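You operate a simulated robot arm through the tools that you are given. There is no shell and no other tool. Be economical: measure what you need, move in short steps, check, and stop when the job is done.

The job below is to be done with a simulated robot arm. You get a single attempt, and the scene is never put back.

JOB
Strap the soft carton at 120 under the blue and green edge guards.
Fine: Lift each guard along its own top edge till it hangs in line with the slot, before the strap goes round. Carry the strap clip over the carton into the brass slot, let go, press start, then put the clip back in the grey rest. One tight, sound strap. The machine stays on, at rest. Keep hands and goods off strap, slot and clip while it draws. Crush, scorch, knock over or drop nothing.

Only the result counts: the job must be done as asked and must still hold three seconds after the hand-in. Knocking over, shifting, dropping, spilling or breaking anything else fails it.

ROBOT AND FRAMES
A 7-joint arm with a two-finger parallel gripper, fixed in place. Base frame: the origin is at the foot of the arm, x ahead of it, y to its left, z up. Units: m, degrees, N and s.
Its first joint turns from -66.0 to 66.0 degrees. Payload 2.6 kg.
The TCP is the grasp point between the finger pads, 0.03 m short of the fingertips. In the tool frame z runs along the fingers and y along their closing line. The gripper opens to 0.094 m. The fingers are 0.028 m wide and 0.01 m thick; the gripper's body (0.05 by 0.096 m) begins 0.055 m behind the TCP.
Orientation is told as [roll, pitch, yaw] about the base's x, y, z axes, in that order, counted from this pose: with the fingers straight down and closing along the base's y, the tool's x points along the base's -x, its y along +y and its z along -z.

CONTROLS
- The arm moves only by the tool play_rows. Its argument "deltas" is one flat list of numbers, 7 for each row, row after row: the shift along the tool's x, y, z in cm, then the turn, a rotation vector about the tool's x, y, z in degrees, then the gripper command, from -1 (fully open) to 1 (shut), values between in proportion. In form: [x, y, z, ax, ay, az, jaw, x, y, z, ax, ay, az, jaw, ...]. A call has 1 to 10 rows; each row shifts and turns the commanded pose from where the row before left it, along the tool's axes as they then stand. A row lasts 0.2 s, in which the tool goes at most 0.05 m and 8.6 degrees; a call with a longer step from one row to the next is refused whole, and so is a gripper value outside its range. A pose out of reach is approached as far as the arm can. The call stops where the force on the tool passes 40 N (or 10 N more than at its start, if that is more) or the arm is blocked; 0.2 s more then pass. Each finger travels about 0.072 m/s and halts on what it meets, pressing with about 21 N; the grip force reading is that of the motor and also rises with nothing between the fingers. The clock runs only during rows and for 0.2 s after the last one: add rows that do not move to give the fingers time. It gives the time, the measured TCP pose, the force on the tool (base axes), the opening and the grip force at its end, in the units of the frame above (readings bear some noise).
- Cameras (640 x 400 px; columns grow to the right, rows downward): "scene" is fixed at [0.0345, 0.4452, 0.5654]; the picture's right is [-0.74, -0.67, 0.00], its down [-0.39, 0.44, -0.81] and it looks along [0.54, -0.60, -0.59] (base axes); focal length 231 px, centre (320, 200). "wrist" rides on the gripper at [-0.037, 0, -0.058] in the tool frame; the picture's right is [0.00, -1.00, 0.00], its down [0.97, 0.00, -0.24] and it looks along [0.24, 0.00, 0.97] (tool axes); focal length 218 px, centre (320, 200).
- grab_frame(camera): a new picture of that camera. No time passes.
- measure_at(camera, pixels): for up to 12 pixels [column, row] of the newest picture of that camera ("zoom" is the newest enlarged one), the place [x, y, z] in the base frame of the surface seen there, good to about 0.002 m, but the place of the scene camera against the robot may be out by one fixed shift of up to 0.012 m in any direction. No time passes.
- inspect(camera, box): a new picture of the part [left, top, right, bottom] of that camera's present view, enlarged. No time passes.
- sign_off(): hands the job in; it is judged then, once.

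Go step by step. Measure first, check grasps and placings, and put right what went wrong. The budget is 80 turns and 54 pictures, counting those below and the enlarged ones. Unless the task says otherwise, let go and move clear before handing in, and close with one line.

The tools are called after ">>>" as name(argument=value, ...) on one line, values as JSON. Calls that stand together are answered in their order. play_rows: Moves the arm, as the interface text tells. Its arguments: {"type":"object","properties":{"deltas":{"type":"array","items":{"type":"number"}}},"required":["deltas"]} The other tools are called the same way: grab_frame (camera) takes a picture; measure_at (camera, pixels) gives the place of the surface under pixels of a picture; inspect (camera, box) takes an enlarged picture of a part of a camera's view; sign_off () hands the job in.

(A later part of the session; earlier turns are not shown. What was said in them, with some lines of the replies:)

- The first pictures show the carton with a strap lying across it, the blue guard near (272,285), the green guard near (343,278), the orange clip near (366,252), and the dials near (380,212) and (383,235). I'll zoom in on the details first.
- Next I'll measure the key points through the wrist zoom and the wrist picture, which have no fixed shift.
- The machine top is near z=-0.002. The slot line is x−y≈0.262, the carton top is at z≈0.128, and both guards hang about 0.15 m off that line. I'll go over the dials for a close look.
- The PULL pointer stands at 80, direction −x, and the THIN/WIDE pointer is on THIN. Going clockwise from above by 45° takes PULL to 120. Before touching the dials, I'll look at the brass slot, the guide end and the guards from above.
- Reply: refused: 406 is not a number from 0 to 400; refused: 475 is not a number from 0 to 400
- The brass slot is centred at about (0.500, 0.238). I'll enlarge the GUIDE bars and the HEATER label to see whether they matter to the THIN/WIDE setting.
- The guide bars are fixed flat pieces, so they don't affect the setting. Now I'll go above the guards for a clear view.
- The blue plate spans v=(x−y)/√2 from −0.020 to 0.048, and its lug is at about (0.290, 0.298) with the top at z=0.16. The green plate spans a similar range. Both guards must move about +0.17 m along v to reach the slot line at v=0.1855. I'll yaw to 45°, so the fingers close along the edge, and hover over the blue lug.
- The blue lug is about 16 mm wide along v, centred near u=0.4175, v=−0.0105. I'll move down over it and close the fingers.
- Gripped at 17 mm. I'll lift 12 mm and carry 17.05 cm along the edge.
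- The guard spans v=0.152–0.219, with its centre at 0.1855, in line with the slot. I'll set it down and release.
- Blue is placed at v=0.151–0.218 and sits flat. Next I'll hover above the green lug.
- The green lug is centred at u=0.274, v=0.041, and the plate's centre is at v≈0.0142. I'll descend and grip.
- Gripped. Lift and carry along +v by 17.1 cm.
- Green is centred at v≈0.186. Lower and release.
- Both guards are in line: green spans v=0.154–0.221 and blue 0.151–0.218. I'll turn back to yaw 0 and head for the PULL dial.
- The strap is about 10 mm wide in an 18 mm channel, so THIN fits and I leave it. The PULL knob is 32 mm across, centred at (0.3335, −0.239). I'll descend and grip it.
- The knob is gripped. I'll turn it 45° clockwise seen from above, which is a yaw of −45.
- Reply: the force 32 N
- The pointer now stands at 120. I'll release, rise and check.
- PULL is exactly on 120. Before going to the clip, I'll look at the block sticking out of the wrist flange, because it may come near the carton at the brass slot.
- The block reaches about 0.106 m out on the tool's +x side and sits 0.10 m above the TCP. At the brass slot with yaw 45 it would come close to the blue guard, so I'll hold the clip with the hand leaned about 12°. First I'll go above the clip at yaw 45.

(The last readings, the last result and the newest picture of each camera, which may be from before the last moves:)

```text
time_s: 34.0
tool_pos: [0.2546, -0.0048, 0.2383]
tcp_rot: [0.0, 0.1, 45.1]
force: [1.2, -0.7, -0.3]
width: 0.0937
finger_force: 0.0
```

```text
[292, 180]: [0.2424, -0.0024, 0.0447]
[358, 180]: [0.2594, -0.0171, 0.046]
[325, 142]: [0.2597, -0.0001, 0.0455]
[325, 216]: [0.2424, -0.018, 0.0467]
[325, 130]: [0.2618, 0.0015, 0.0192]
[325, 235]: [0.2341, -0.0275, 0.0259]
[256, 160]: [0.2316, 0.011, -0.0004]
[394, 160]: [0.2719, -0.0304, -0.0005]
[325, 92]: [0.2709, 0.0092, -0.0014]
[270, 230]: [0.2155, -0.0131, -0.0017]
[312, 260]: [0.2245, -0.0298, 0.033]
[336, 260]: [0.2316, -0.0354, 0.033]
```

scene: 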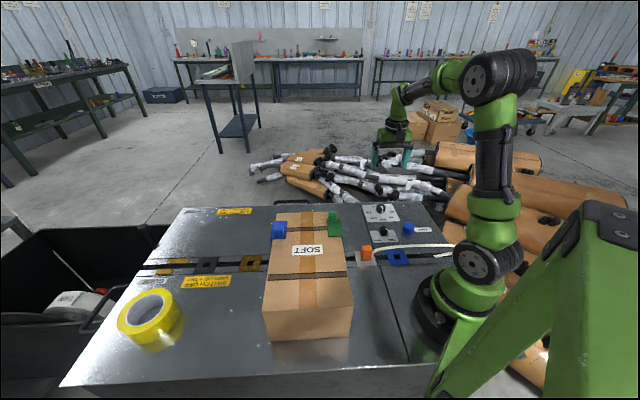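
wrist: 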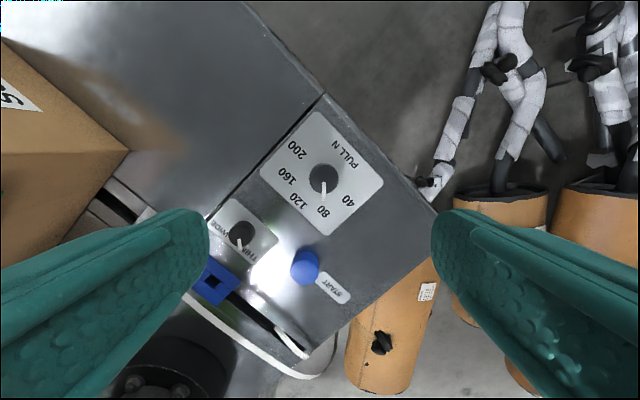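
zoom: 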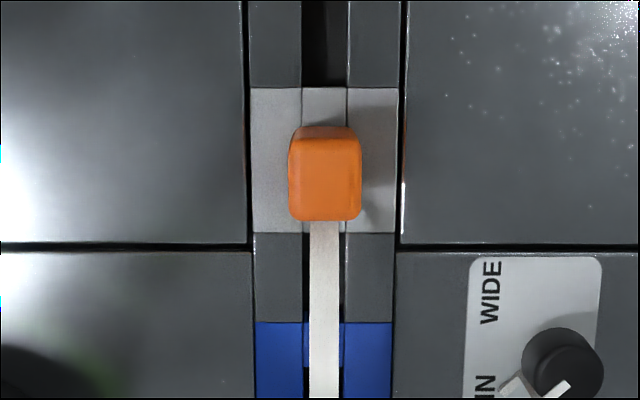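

The clip is 23 mm wide and centred at u≈0.172, v≈0.1845, on the grey plate's centre at u≈0.171. I'll lean the hand 12° with its top toward the carton, descend to z=0.05 and close.

>>> play_rows(deltas=[0, -0.09, 0, 0, 6, 0, -1, 0, 0, 0, 0, 6, 0, -1, -0.7, 0, 3.68, 0, 0, 0, -1, -0.78, 0, 3.68, 0, 0, 0, -1, -0.78, 0, 3.68, 0, 0, 0, -1, -0.78, 0, 3.68, 0, 0, 0, -1, -0.78, 0, 3.68, 0, 0, 0, -1, 0, 0, 0, 0, 0, 0, -1])

>>> inspect(camera="scene", box=[290, 150, 470, 290])

```text
time_s: 35.8
tool_pos: [0.2539, -0.0062, 0.0497]
tcp_rot: [0.0, 11.9, 45.0]
force: [0.3, 0.0, -0.7]
width: 0.0942
finger_force: 0.0
```

```text
2.86 times, centred on (380, 220) of scene
```

zoom: 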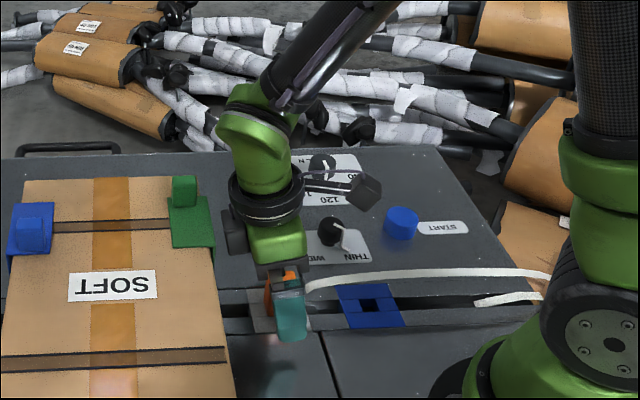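

>>> play_rows(deltas=[0, 0, 0, 0, 0, 0, 0.8, 0, 0, 0, 0, 0, 0, 0.8, 0, 0, 0, 0, 0, 0, 0.8, 0, 0, 0, 0, 0, 0, 0.8, 0, 0, 0, 0, 0, 0, 0.8])

```text
time_s: 37.0
tool_pos: [0.254, -0.0057, 0.0501]
tcp_rot: [0.0, 11.9, 45.0]
force: [-0.1, 0.4, -0.2]
width: 0.0286
finger_force: 21.1
```

The clip is gripped with 21 N. I'll lift it straight up, drifting slightly away from the carton.

>>> play_rows(deltas=[0.416, 0, -1.956, 0, 0, 0, 0.8, 0.728, 0, -3.423, 0, 0, 0, 0.8, 1.217, 0, -3.319, 0, 0, 0, 0.8, 1.217, 0, -3.319, 0, 0, 0, 0.8, 0.728, 0, -3.423, 0, 0, 0, 0.8, 0.728, 0, -3.423, 0, 0, 0, 0.8, 0.416, 0, -1.956, 0, 0, 0, 0.8])

>>> grab_frame(camera="scene")

```text
time_s: 38.6
tool_pos: [0.246, -0.0137, 0.2662]
tcp_rot: [0.1, 11.9, 45.0]
force: [-0.1, 0.1, 0.1]
width: 0.029
finger_force: 21.3
```

```text
19 pictures are left
```

scene: 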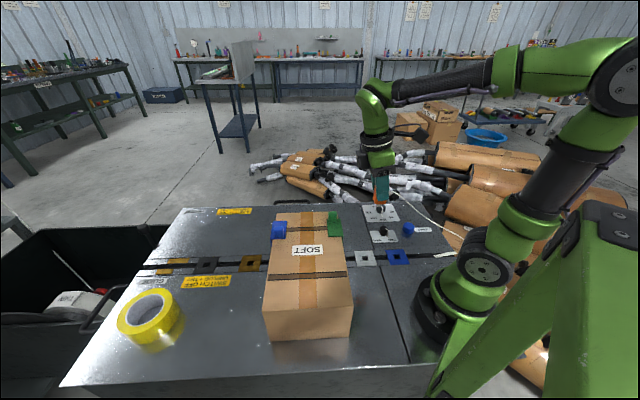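

The clip hangs with its strap trailing. I'll carry it over the carton along the slot line.

>>> play_rows(deltas=[-2.0, 0, -0.42, 0, 0, 0, 0.8, -3.6, 0, -0.765, 0, 0, 0, 0.8, -4.0, 0, -0.85, 0, 0, 0, 0.8, -4.0, 0, -0.85, 0, 0, 0, 0.8, -4.0, 0, -0.85, 0, 0, 0, 0.8, -4.0, 0, -0.85, 0, 0, 0, 0.8, -4.0, 0, -0.85, 0, 0, 0, 0.8, -4.0, 0, -0.85, 0, 0, 0, 0.8, -3.6, 0, -0.765, 0, 0, 0, 0.8, -2.2, 0, -0.47, 0, 0, 0, 0.8])

>>> grab_frame(camera="wrist")

```text
time_s: 40.8
tool_pos: [0.4824, 0.2214, 0.2635]
tcp_rot: [0.0, 12.5, 44.9]
force: [0.6, -0.1, -1.4]
width: 0.0282
finger_force: 20.9
out of reach, approached as far as the arm can: row 9, 10
```

```text
18 pictures are left
```

wrist: 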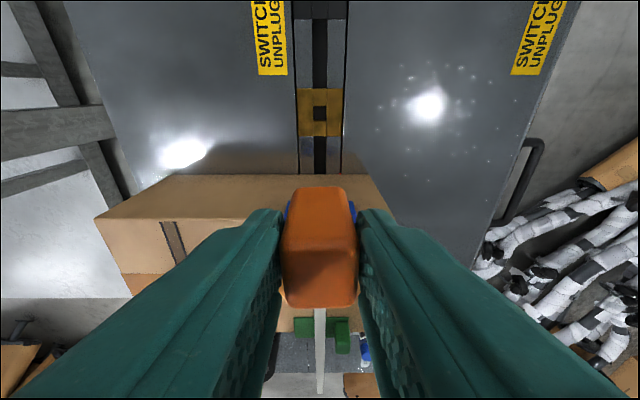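

The arm is at its reach limit here at this height, with u=0.498. Lower down the wrist comes nearer the shoulder, so I'll descend 7 cm and read the pose.

>>> play_rows(deltas=[-0.52, 0, 2.445, 0, 0, 0, 0.8, -0.52, 0, 2.445, 0, 0, 0, 0.8, -0.416, 0, 1.956, 0, 0, 0, 0.8])

```text
time_s: 41.6
tool_pos: [0.4827, 0.2208, 0.195]
tcp_rot: [0.0, 12.0, 44.9]
force: [-0.2, 0.5, -0.1]
width: 0.0273
finger_force: 21.3
```

>>> play_rows(deltas=[-1.4, 0, -0.297, 0, 0, 0, 0.8, -1.4, 0, -0.297, 0, 0, 0, 0.8])

>>> grab_frame(camera="wrist")

```text
time_s: 42.2
tool_pos: [0.503, 0.2407, 0.1949]
tcp_rot: [0.0, 12.0, 45.1]
force: [-0.3, 0.5, 0.0]
width: 0.0268
finger_force: 20.9
```

```text
17 pictures are left
```

wrist: 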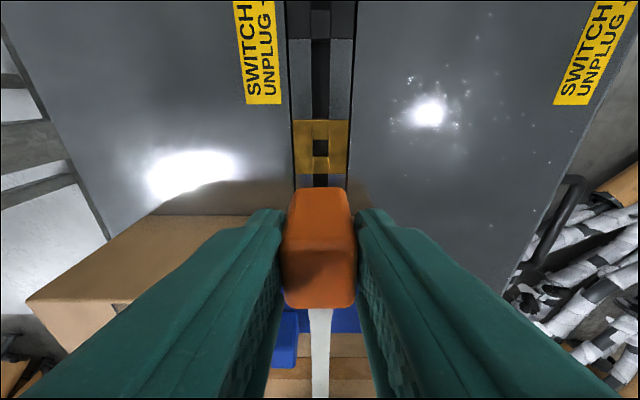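

>>> measure_at(camera="wrist", pixels=[[295, 123], [346, 123], [295, 170], [347, 170], [320, 148], [288, 250], [353, 250], [320, 195], [320, 235], [320, 300], [312, 148], [328, 148]])

```text
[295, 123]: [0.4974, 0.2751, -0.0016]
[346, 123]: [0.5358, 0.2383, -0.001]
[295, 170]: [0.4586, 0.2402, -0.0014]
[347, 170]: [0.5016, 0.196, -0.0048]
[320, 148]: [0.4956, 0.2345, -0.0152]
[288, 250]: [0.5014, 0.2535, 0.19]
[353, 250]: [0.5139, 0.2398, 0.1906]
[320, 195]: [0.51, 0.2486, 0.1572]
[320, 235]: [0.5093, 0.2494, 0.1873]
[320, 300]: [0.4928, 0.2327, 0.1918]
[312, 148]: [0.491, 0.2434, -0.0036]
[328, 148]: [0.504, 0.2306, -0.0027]
```

The clip centre (u≈0.5227) matches the rest-to-brass offset of 0.350 and is centred in v. I'll lower it almost fully and check before release.

>>> play_rows(deltas=[-0.728, 0, 3.423, 0, 0, 0, 0.8, -0.728, 0, 3.423, 0, 0, 0, 0.8, -0.728, 0, 3.423, 0, 0, 0, 0.8, -0.52, 0, 2.445, 0, 0, 0, 0.8, 0, 0, 0, 0, 0, 0, 0.8])

>>> grab_frame(camera="wrist")

>>> inspect(camera="scene", box=[180, 170, 360, 290])

```text
time_s: 43.4
tool_pos: [0.5031, 0.2402, 0.065]
tcp_rot: [0.0, 12.0, 44.9]
force: [0.4, -0.2, 0.0]
width: 0.0268
finger_force: 21.3
```

```text
16 pictures are left
```

wrist: 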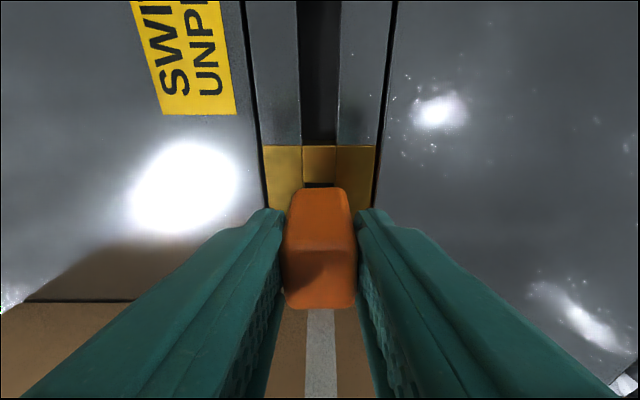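

```text
3.33 times, centred on (270, 230) of scene
```

zoom: 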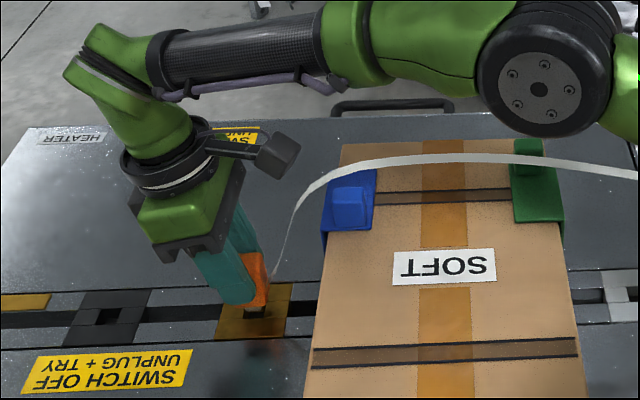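

>>> measure_at(camera="wrist", pixels=[[320, 148], [320, 178], [320, 184], [320, 192], [320, 205], [320, 225], [268, 160], [372, 160], [320, 304], [320, 295]])

```text
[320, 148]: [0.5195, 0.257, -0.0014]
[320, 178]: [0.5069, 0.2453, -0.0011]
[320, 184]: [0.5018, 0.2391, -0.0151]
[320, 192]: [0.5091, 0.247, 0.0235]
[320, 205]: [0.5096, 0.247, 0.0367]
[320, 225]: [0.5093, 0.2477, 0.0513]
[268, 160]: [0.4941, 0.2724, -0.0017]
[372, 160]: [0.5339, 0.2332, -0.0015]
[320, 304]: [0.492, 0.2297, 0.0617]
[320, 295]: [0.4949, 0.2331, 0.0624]
```

Alignment is good to within 2 mm. I'll nudge +1.5 mm along u and lower the last 14 mm.

>>> play_rows(deltas=[-0.3, 0, 0.67, 0, 0, 0, 0.8, -0.15, 0, 0.71, 0, 0, 0, 0.8, 0, 0, 0, 0, 0, 0, 0.8])

>>> inspect(camera="scene", box=[210, 220, 300, 280])

```text
time_s: 44.2
tool_pos: [0.5036, 0.2424, 0.0513]
tcp_rot: [0.0, 12.1, 45.0]
force: [0.3, -0.2, -1.1]
width: 0.0267
finger_force: 20.9
```

```text
6.67 times, centred on (255, 250) of scene
```

zoom: 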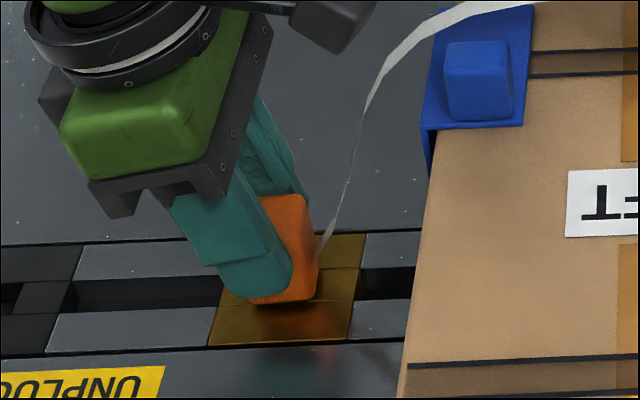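

The clip sits on the brass plate. I'll settle it 1 mm more, open, and rise straight up.

>>> play_rows(deltas=[-0.02, 0, 0.1, 0, 0, 0, 0.8, 0, 0, 0, 0, 0, 0, 0.5, 0, 0, 0, 0, 0, 0, 0, 0, 0, 0, 0, 0, 0, -0.6, 0, 0, 0, 0, 0, 0, -0.6, 0.416, 0, -1.956, 0, 0, 0, -0.6, 0.624, 0, -2.934, 0, 0, 0, -0.8, 0.728, 0, -3.423, 0, 0, 0, -1, 0.728, 0, -3.423, 0, 0, 0, -1, 0.5, 0, -2.4, 0, 0, 0, -1])

>>> grab_frame(camera="wrist")

>>> grab_frame(camera="scene")

```text
time_s: 46.4
tool_pos: [0.5029, 0.2427, 0.1941]
tcp_rot: [0.0, 12.0, 45.1]
force: [0.2, 0.6, 0.9]
width: 0.0941
finger_force: 0.1
```

```text
13 pictures are left
```

wrist: 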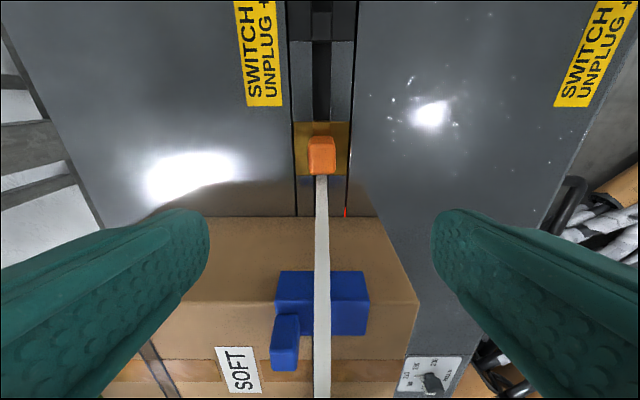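

```text
12 pictures are left
```

scene: 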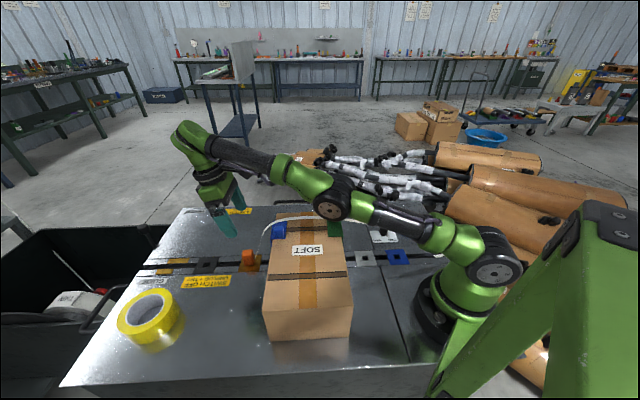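

The clip sits in the brass slot and the strap runs over the blue guard beside its lug. I'll measure how high the strap arches before moving over it.

>>> measure_at(camera="wrist", pixels=[[321, 195], [321, 240], [321, 290], [321, 340], [321, 385], [320, 140], [320, 170], [345, 212], [280, 285], [365, 285]])

>>> measure_at(camera="scene", pixels=[[300, 216], [285, 217], [320, 217], [335, 219], [250, 258], [408, 229], [364, 258]])

>>> play_rows(deltas=[2.8, 0, -3.4, 0, 0, 0, -1, 3.28, 0, -3.39, 0, 0, 0, -1, 3.28, 0, -3.39, 0, 0, 0, -1, 0, 0, 0, 0, -6, 0, -1, 0, 0, 0, 0, -6, 0, -1])

```text
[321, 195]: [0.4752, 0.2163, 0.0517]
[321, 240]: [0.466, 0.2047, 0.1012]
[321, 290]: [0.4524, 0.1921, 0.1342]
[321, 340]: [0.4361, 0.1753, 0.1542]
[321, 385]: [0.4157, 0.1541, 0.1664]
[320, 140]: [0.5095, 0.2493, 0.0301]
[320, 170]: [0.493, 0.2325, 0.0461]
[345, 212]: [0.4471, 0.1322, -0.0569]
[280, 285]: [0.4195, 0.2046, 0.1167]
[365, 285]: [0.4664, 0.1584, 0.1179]
```

```text
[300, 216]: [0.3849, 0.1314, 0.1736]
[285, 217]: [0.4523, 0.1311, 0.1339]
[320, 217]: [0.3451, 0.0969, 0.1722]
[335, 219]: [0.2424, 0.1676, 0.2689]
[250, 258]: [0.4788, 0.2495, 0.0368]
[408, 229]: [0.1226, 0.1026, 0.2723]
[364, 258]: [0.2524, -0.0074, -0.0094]
```

```text
time_s: 47.6
tool_pos: [0.4633, 0.2014, 0.2944]
tcp_rot: [0.0, 0.0, 45.0]
force: [0.1, 0.1, 0.7]
width: 0.0938
finger_force: 0.0
out of reach, approached as far as the arm can: row 1
```

The strap arch peaks at about 0.175, well below the fingertips at 0.264. I'll move to above START.

>>> play_rows(deltas=[4.69, -1.15, 0, 0, 0, 0, -1, 4.69, -1.15, 0, 0, 0, 0, -1, 4.69, -1.15, 0, 0, 0, 0, -1, 4.69, -1.15, 0, 0, 0, 0, -1, 4.69, -1.15, 0, 0, 0, 0, -1, 4.69, -1.15, 0, 0, 0, 0, -1, 4.69, -1.15, 0, 0, 0, 0, -0.5, 4.69, -1.15, 0, 0, 0, 0, 0, 4.69, -1.15, 0, 0, 0, 0, 0.5, 4.6, -1.15, 0, 0, 0, 0, 1])

>>> grab_frame(camera="wrist")

```text
time_s: 49.8
tool_pos: [0.2126, -0.2116, 0.2959]
tcp_rot: [0.0, 0.0, 44.9]
force: [0.0, 0.3, -0.7]
width: 0.0
finger_force: 21.0
```

```text
11 pictures are left
```

wrist: 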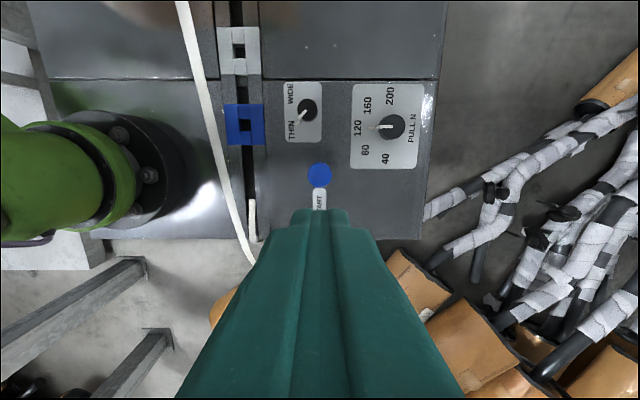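

>>> measure_at(camera="wrist", pixels=[[319, 175], [309, 175], [329, 175], [319, 166], [319, 185], [250, 235], [218, 140]])

```text
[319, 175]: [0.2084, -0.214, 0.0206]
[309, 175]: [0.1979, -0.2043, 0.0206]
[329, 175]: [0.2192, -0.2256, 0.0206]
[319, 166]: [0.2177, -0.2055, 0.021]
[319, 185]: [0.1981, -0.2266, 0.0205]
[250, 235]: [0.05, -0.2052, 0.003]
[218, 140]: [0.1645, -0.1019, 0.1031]
```

Button centre is (0.2083, −0.2145), top at z=0.0205. I'll correct by 5 mm and descend to just above it.

>>> play_rows(deltas=[0.5, 0.09, 3.9, 0, 0, 0, 1, 0, 0, 4, 0, 0, 0, 1, 0, 0, 4, 0, 0, 0, 1, 0, 0, 4, 0, 0, 0, 1, 0, 0, 4, 0, 0, 0, 1, 0, 0, 3.7, 0, 0, 0, 1, 0, 0, 0, 0, 0, 0, 1])

>>> play_rows(deltas=[0, 0, 0.5, 0, 0, 0, 1, 0, 0, 0.3, 0, 0, 0, 1, 0, 0, 0.2, 0, 0, 0, 1])

```text
time_s: 51.4
tool_pos: [0.2113, -0.2144, 0.0576]
tcp_rot: [0.0, 0.1, 45.0]
force: [-0.2, 0.9, -0.1]
width: 0.0
finger_force: 20.7
```

```text
time_s: 52.2
tool_pos: [0.2112, -0.2147, 0.0474]
tcp_rot: [0.0, 0.0, 45.0]
force: [-0.4, -0.6, 0.6]
width: 0.0
finger_force: 20.8
```

>>> play_rows(deltas=[0, 0, 0.2, 0, 0, 0, 1, 0, 0, 0.2, 0, 0, 0, 1])

>>> inspect(camera="scene", box=[220, 190, 460, 290])

```text
time_s: 52.8
tool_pos: [0.2109, -0.2145, 0.0439]
tcp_rot: [-0.1, 0.0, 44.9]
force: [0.7, -0.7, 2.0]
width: 0.0001
finger_force: 21.0
```

```text
2.67 times, centred on (340, 240) of scene
```

zoom: 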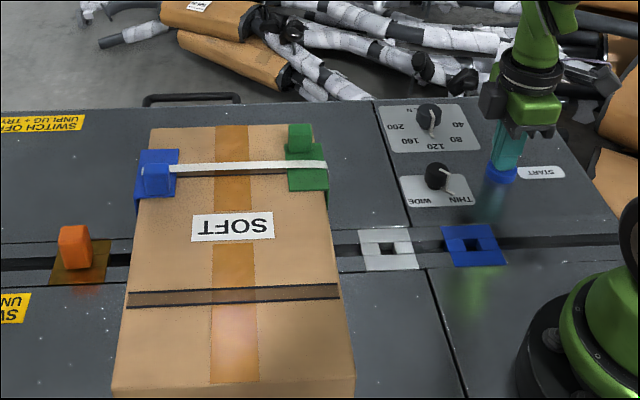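

The strap has drawn tight over both guards and the clip stands free in the brass slot. I'll lift off the button, wait, and look.

>>> play_rows(deltas=[0, 0, -3, 0, 0, 0, 1, 0, 0, -4, 0, 0, 0, 1, 0, 0, -4, 0, 0, 0, 1, 0, 0, -4, 0, 0, 0, 1, 0, 0, -4, 0, 0, 0, 1, 0, 0, -4, 0, 0, 0, 1, 0, 0, 0, 0, 0, 0, 1, 0, 0, 0, 0, 0, 0, 1, 0, 0, 0, 0, 0, 0, 1, 0, 0, 0, 0, 0, 0, 1])

>>> play_rows(deltas=[0, 0, -1, 0, 0, 0, 1, 0, 0, 0, 0, 0, 0, 1, 0, 0, 0, 0, 0, 0, 1, 0, 0, 0, 0, 0, 0, 1, 0, 0, 0, 0, 0, 0, 0, 0, 0, 0, 0, 0, 0, -1, 0, 0, 0, 0, 0, 0, -1, 0, 0, 0, 0, 0, 0, -1, 0, 0, 0, 0, 0, 0, -1, 0, 0, 0, 0, 0, 0, -1])

>>> inspect(camera="scene", box=[230, 195, 390, 295])

```text
time_s: 55.0
tool_pos: [0.2104, -0.2153, 0.275]
tcp_rot: [-0.1, 0.0, 44.9]
force: [0.5, -0.5, 0.5]
width: 0.0001
finger_force: 21.1
```

```text
time_s: 57.2
tool_pos: [0.2086, -0.2134, 0.2841]
tcp_rot: [0.0, 0.0, 45.0]
force: [0.2, -0.3, -0.4]
width: 0.094
finger_force: 0.1
```

```text
4.00 times, centred on (310, 245) of scene
```

zoom: 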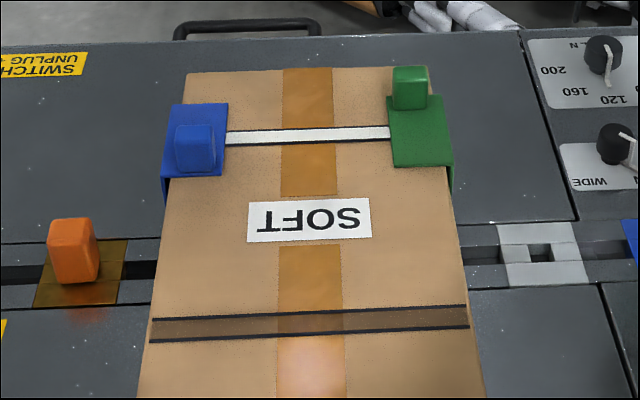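

The strap lies flat and tight in line with the slot, both guards are in place, and the clip waits in the brass slot. I'll go back for the clip.

>>> play_rows(deltas=[-4.63, 1.136, -0.1, 0, 0, 0, -1, -4.63, 1.136, -0.1, 0, 0, 0, -1, -4.63, 1.136, -0.1, 0, 0, 0, -1, -4.63, 1.136, -0.1, 0, 0, 0, -1, -4.63, 1.136, -0.1, 0, 0, 0, -1, -4.63, 1.136, -0.1, 0, 0, 0, -1, -4.63, 1.136, -0.1, 0, 0, 0, -1, -4.63, 1.136, -0.1, 0, 0, 0, -1, -4.63, 1.136, -0.1, 0, 0, 0, -1, -4.63, 1.136, -0.1, 0, 0, 0, -1])

>>> play_rows(deltas=[0, 0, 0, 0, 6, 0, -1, 0, 0, 0, 0, 6, 0, -1, -3.4, 0, 2.8, 0, 0, 0, -1, -3.2, 0, 3.2, 0, 0, 0, -1, -1.2, 0, 2.6, 0, 0, 0, -1, 0, 0, 0, 0, 0, 0, -1])

>>> grab_frame(camera="wrist")

```text
time_s: 59.4
tool_pos: [0.4559, 0.1948, 0.295]
tcp_rot: [0.0, 0.0, 44.9]
force: [-0.1, -0.2, -0.9]
width: 0.0939
finger_force: 0.0
```

```text
time_s: 60.8
tool_pos: [0.4972, 0.2341, 0.1937]
tcp_rot: [0.0, 12.0, 45.0]
force: [0.3, 0.5, -0.2]
width: 0.0938
finger_force: 0.0
```

```text
8 pictures are left
```

wrist: 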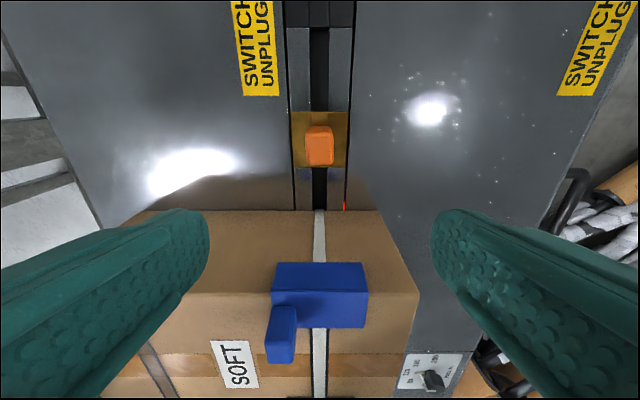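

>>> measure_at(camera="wrist", pixels=[[319, 128], [319, 133], [319, 162], [306, 148], [332, 148], [293, 115], [347, 115], [319, 180], [276, 270], [366, 270]])

```text
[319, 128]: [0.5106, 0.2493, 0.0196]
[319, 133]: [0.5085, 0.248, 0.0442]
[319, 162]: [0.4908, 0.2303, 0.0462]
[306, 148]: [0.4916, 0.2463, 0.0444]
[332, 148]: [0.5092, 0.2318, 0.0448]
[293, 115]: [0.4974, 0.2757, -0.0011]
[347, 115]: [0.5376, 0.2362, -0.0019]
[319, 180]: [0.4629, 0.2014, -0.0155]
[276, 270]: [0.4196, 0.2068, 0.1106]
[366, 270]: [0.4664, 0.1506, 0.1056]
```

Clip: +u face at 0.537, v centre 0.185, unmoved. I'll descend onto it with the same grip and close.

>>> play_rows(deltas=[-0.94, 0.1, -0.2, 0, 0, 0, -1, -0.747, 0, 3.514, 0, 0, 0, -1, -0.747, 0, 3.514, 0, 0, 0, -1, -0.747, 0, 3.514, 0, 0, 0, -1, -0.747, 0, 3.514, 0, 0, 0, -1, 0, 0, 0, 0, 0, 0, 0.8, 0, 0, 0, 0, 0, 0, 0.8, 0, 0, 0, 0, 0, 0, 0.8, 0, 0, 0, 0, 0, 0, 0.8, 0, 0, 0, 0, 0, 0, 0.8])

```text
time_s: 63.0
tool_pos: [0.5046, 0.2429, 0.0502]
tcp_rot: [0.1, 11.9, 45.0]
force: [0.6, 0.3, 3.9]
width: 0.0254
finger_force: 21.4
```

Gripped. I'll lift up and back over the carton.

>>> play_rows(deltas=[0.416, 0, -1.956, 0, 0, 0, 0.8, 0.748, 0, -3.52, 0, 0, 0, 0.8, 0.748, 0, -3.52, 0, 0, 0, 0.8, 0.748, 0, -3.52, 0, 0, 0, 0.8, 0.4, 0, -1.9, 0, 0, 0, 0.8, 3.07, 0, -2.41, 0, 0, 0, 0.8, 3.07, 0, -2.41, 0, 0, 0, 0.8, 3.07, 0, -2.41, 0, 0, 0, 0.8])

```text
time_s: 64.8
tool_pos: [0.4486, 0.1916, 0.2858]
tcp_rot: [-0.1, 12.0, 45.1]
force: [0.3, 0.0, -0.8]
width: 0.0254
finger_force: 21.4
out of reach, approached as far as the arm can: row 5
```

>>> play_rows(deltas=[3.854, -0.043, 0.82, 0, 0, 0, 0.8, 3.854, -0.043, 0.82, 0, 0, 0, 0.8, 3.854, -0.043, 0.82, 0, 0, 0, 0.8, 3.854, -0.043, 0.82, 0, 0, 0, 0.8, 3.854, -0.043, 0.82, 0, 0, 0, 0.8, 3.854, -0.043, 0.82, 0, 0, 0, 0.8, 4.4, -0.043, 0.93, 0, 0, 0, 0.8, 0, 0, 0, 0, 0, 0, 0.8])

>>> grab_frame(camera="wrist")

```text
time_s: 66.6
tool_pos: [0.2506, -0.0086, 0.2861]
tcp_rot: [0.0, 12.0, 45.0]
force: [0.3, 0.9, -0.4]
width: 0.025
finger_force: 20.6
```

```text
7 pictures are left
```

wrist: 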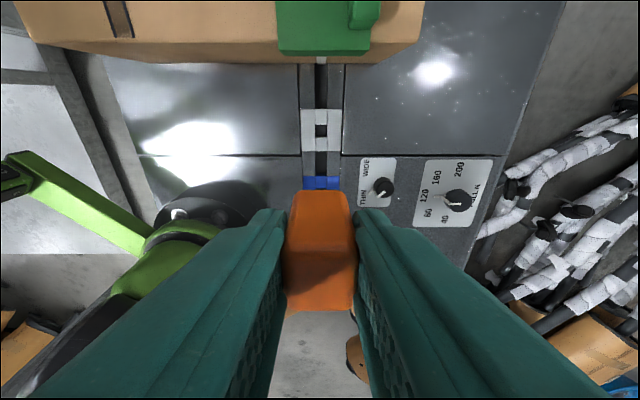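

>>> measure_at(camera="wrist", pixels=[[303, 111], [340, 111], [303, 149], [340, 149], [320, 195], [320, 210], [320, 225], [288, 250], [353, 250]])

```text
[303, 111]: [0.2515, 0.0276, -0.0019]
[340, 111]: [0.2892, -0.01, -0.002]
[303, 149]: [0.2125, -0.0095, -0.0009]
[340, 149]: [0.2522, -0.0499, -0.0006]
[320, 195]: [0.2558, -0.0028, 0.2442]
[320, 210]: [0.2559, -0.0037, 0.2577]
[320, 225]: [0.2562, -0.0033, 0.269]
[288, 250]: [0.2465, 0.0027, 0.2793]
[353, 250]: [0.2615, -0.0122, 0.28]
```

The clip's +u face is at 0.1787 and should be at about 0.1855, and v needs +1.7 mm. I'll correct that and descend to just above the rest.

>>> play_rows(deltas=[-0.645, -0.17, -0.137, 0, 0, 0, 0.8, -0.769, 0, 3.619, 0, 0, 0, 0.8, -0.769, 0, 3.619, 0, 0, 0, 0.8, -0.769, 0, 3.619, 0, 0, 0, 0.8, -0.769, 0, 3.619, 0, 0, 0, 0.8, -0.769, 0, 3.619, 0, 0, 0, 0.8, -0.769, 0, 3.619, 0, 0, 0, 0.8, 0, 0, 0, 0, 0, 0, 0.8])

>>> grab_frame(camera="wrist")

>>> measure_at(camera="wrist", pixels=[[320, 150], [320, 175], [320, 200], [320, 215], [288, 250], [353, 250], [270, 170], [370, 170], [320, 300]])

```text
time_s: 68.4
tool_pos: [0.2575, -0.0042, 0.0633]
tcp_rot: [0.1, 11.9, 44.9]
force: [0.2, -0.3, -0.7]
width: 0.0252
finger_force: 21.0
```

```text
6 pictures are left
```

wrist: 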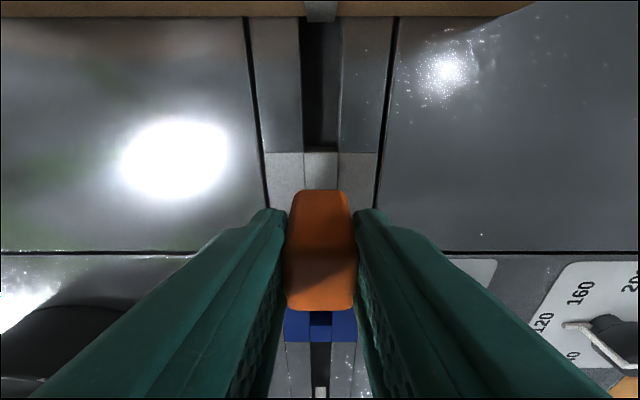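

```text
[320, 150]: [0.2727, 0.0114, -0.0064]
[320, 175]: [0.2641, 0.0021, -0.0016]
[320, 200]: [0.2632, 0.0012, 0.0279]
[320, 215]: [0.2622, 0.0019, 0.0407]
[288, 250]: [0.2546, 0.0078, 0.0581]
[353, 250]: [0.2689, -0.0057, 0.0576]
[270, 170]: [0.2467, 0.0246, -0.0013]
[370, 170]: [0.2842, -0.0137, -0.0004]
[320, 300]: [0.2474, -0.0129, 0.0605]
```

The clip is over the rest with its face at 0.1868 and v at 0.184. I'll lower it, release and rise.

>>> play_rows(deltas=[-0.1, 0, 0.65, 0, 0, 0, 0.8, -0.13, 0, 0.63, 0, 0, 0, 0.8, 0, 0, 0, 0, 0, 0, 0.8, 0, 0, 0, 0, 0, 0, 0.5, 0, 0, 0, 0, 0, 0, 0, 0, 0, 0, 0, 0, 0, -0.7, 0, 0, 0, 0, 0, 0, -0.7, 0.416, 0, -1.956, 0, 0, 0, -0.7, 0.748, 0, -3.52, 0, 0, 0, -1, 1.2, 0, -3.4, 0, 0, 0, -1])

>>> play_rows(deltas=[1.2, 0, -3.4, 0, 0, 0, -1, 0.748, 0, -3.52, 0, 0, 0, -1, 0.748, 0, -3.52, 0, 0, 0, -1, 0.748, 0, -3.52, 0, 0, 0, -1, 0, 0, 0, 0, -6, 0, -1, 0, 0, 0, 0, -6, 0, -1])

>>> grab_frame(camera="wrist")

>>> inspect(camera="scene", box=[220, 190, 440, 330])

```text
time_s: 70.6
tool_pos: [0.2532, -0.0094, 0.1426]
tcp_rot: [0.0, 12.0, 45.1]
force: [0.1, -0.2, 0.5]
width: 0.0942
finger_force: 0.0
```

```text
time_s: 72.0
tool_pos: [0.251, -0.0123, 0.2868]
tcp_rot: [0.0, 0.1, 45.0]
force: [-0.2, -0.6, 0.1]
width: 0.0937
finger_force: 0.0
```

```text
5 pictures are left
```

wrist: 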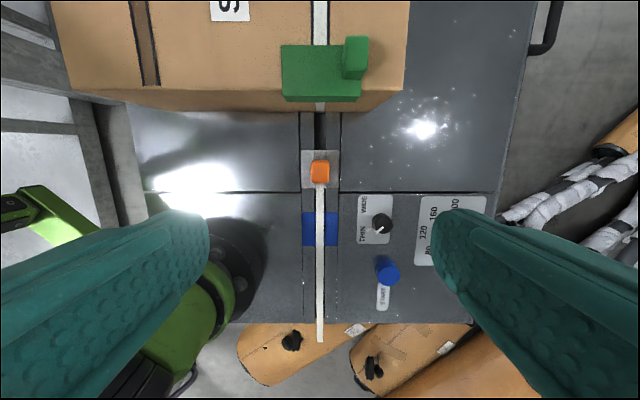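

```text
2.86 times, centred on (330, 260) of scene
```

zoom: 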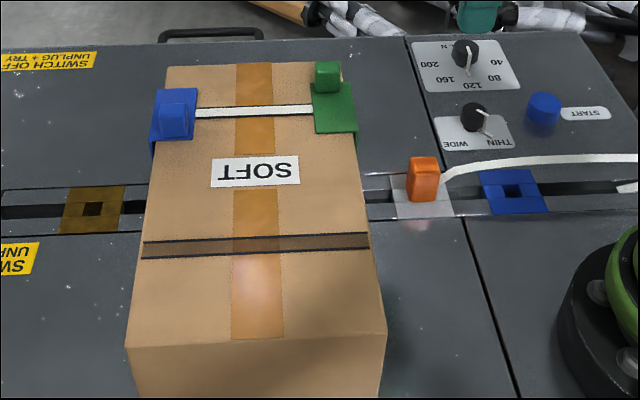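

The clip is back in the grey rest with fresh strap attached, and the carton has one tight strap under both guards. PULL reads 120, and the arm is clear with the gripper open, so I'll hand in.

>>> sign_off()

```text
The job is handed in.
```

The carton has one tight strap at 120 under both the blue and green guards, the clip is back in the grey rest, and the machine is on and at rest; I left the other dial on THIN, judging by the strap's 10 mm width.
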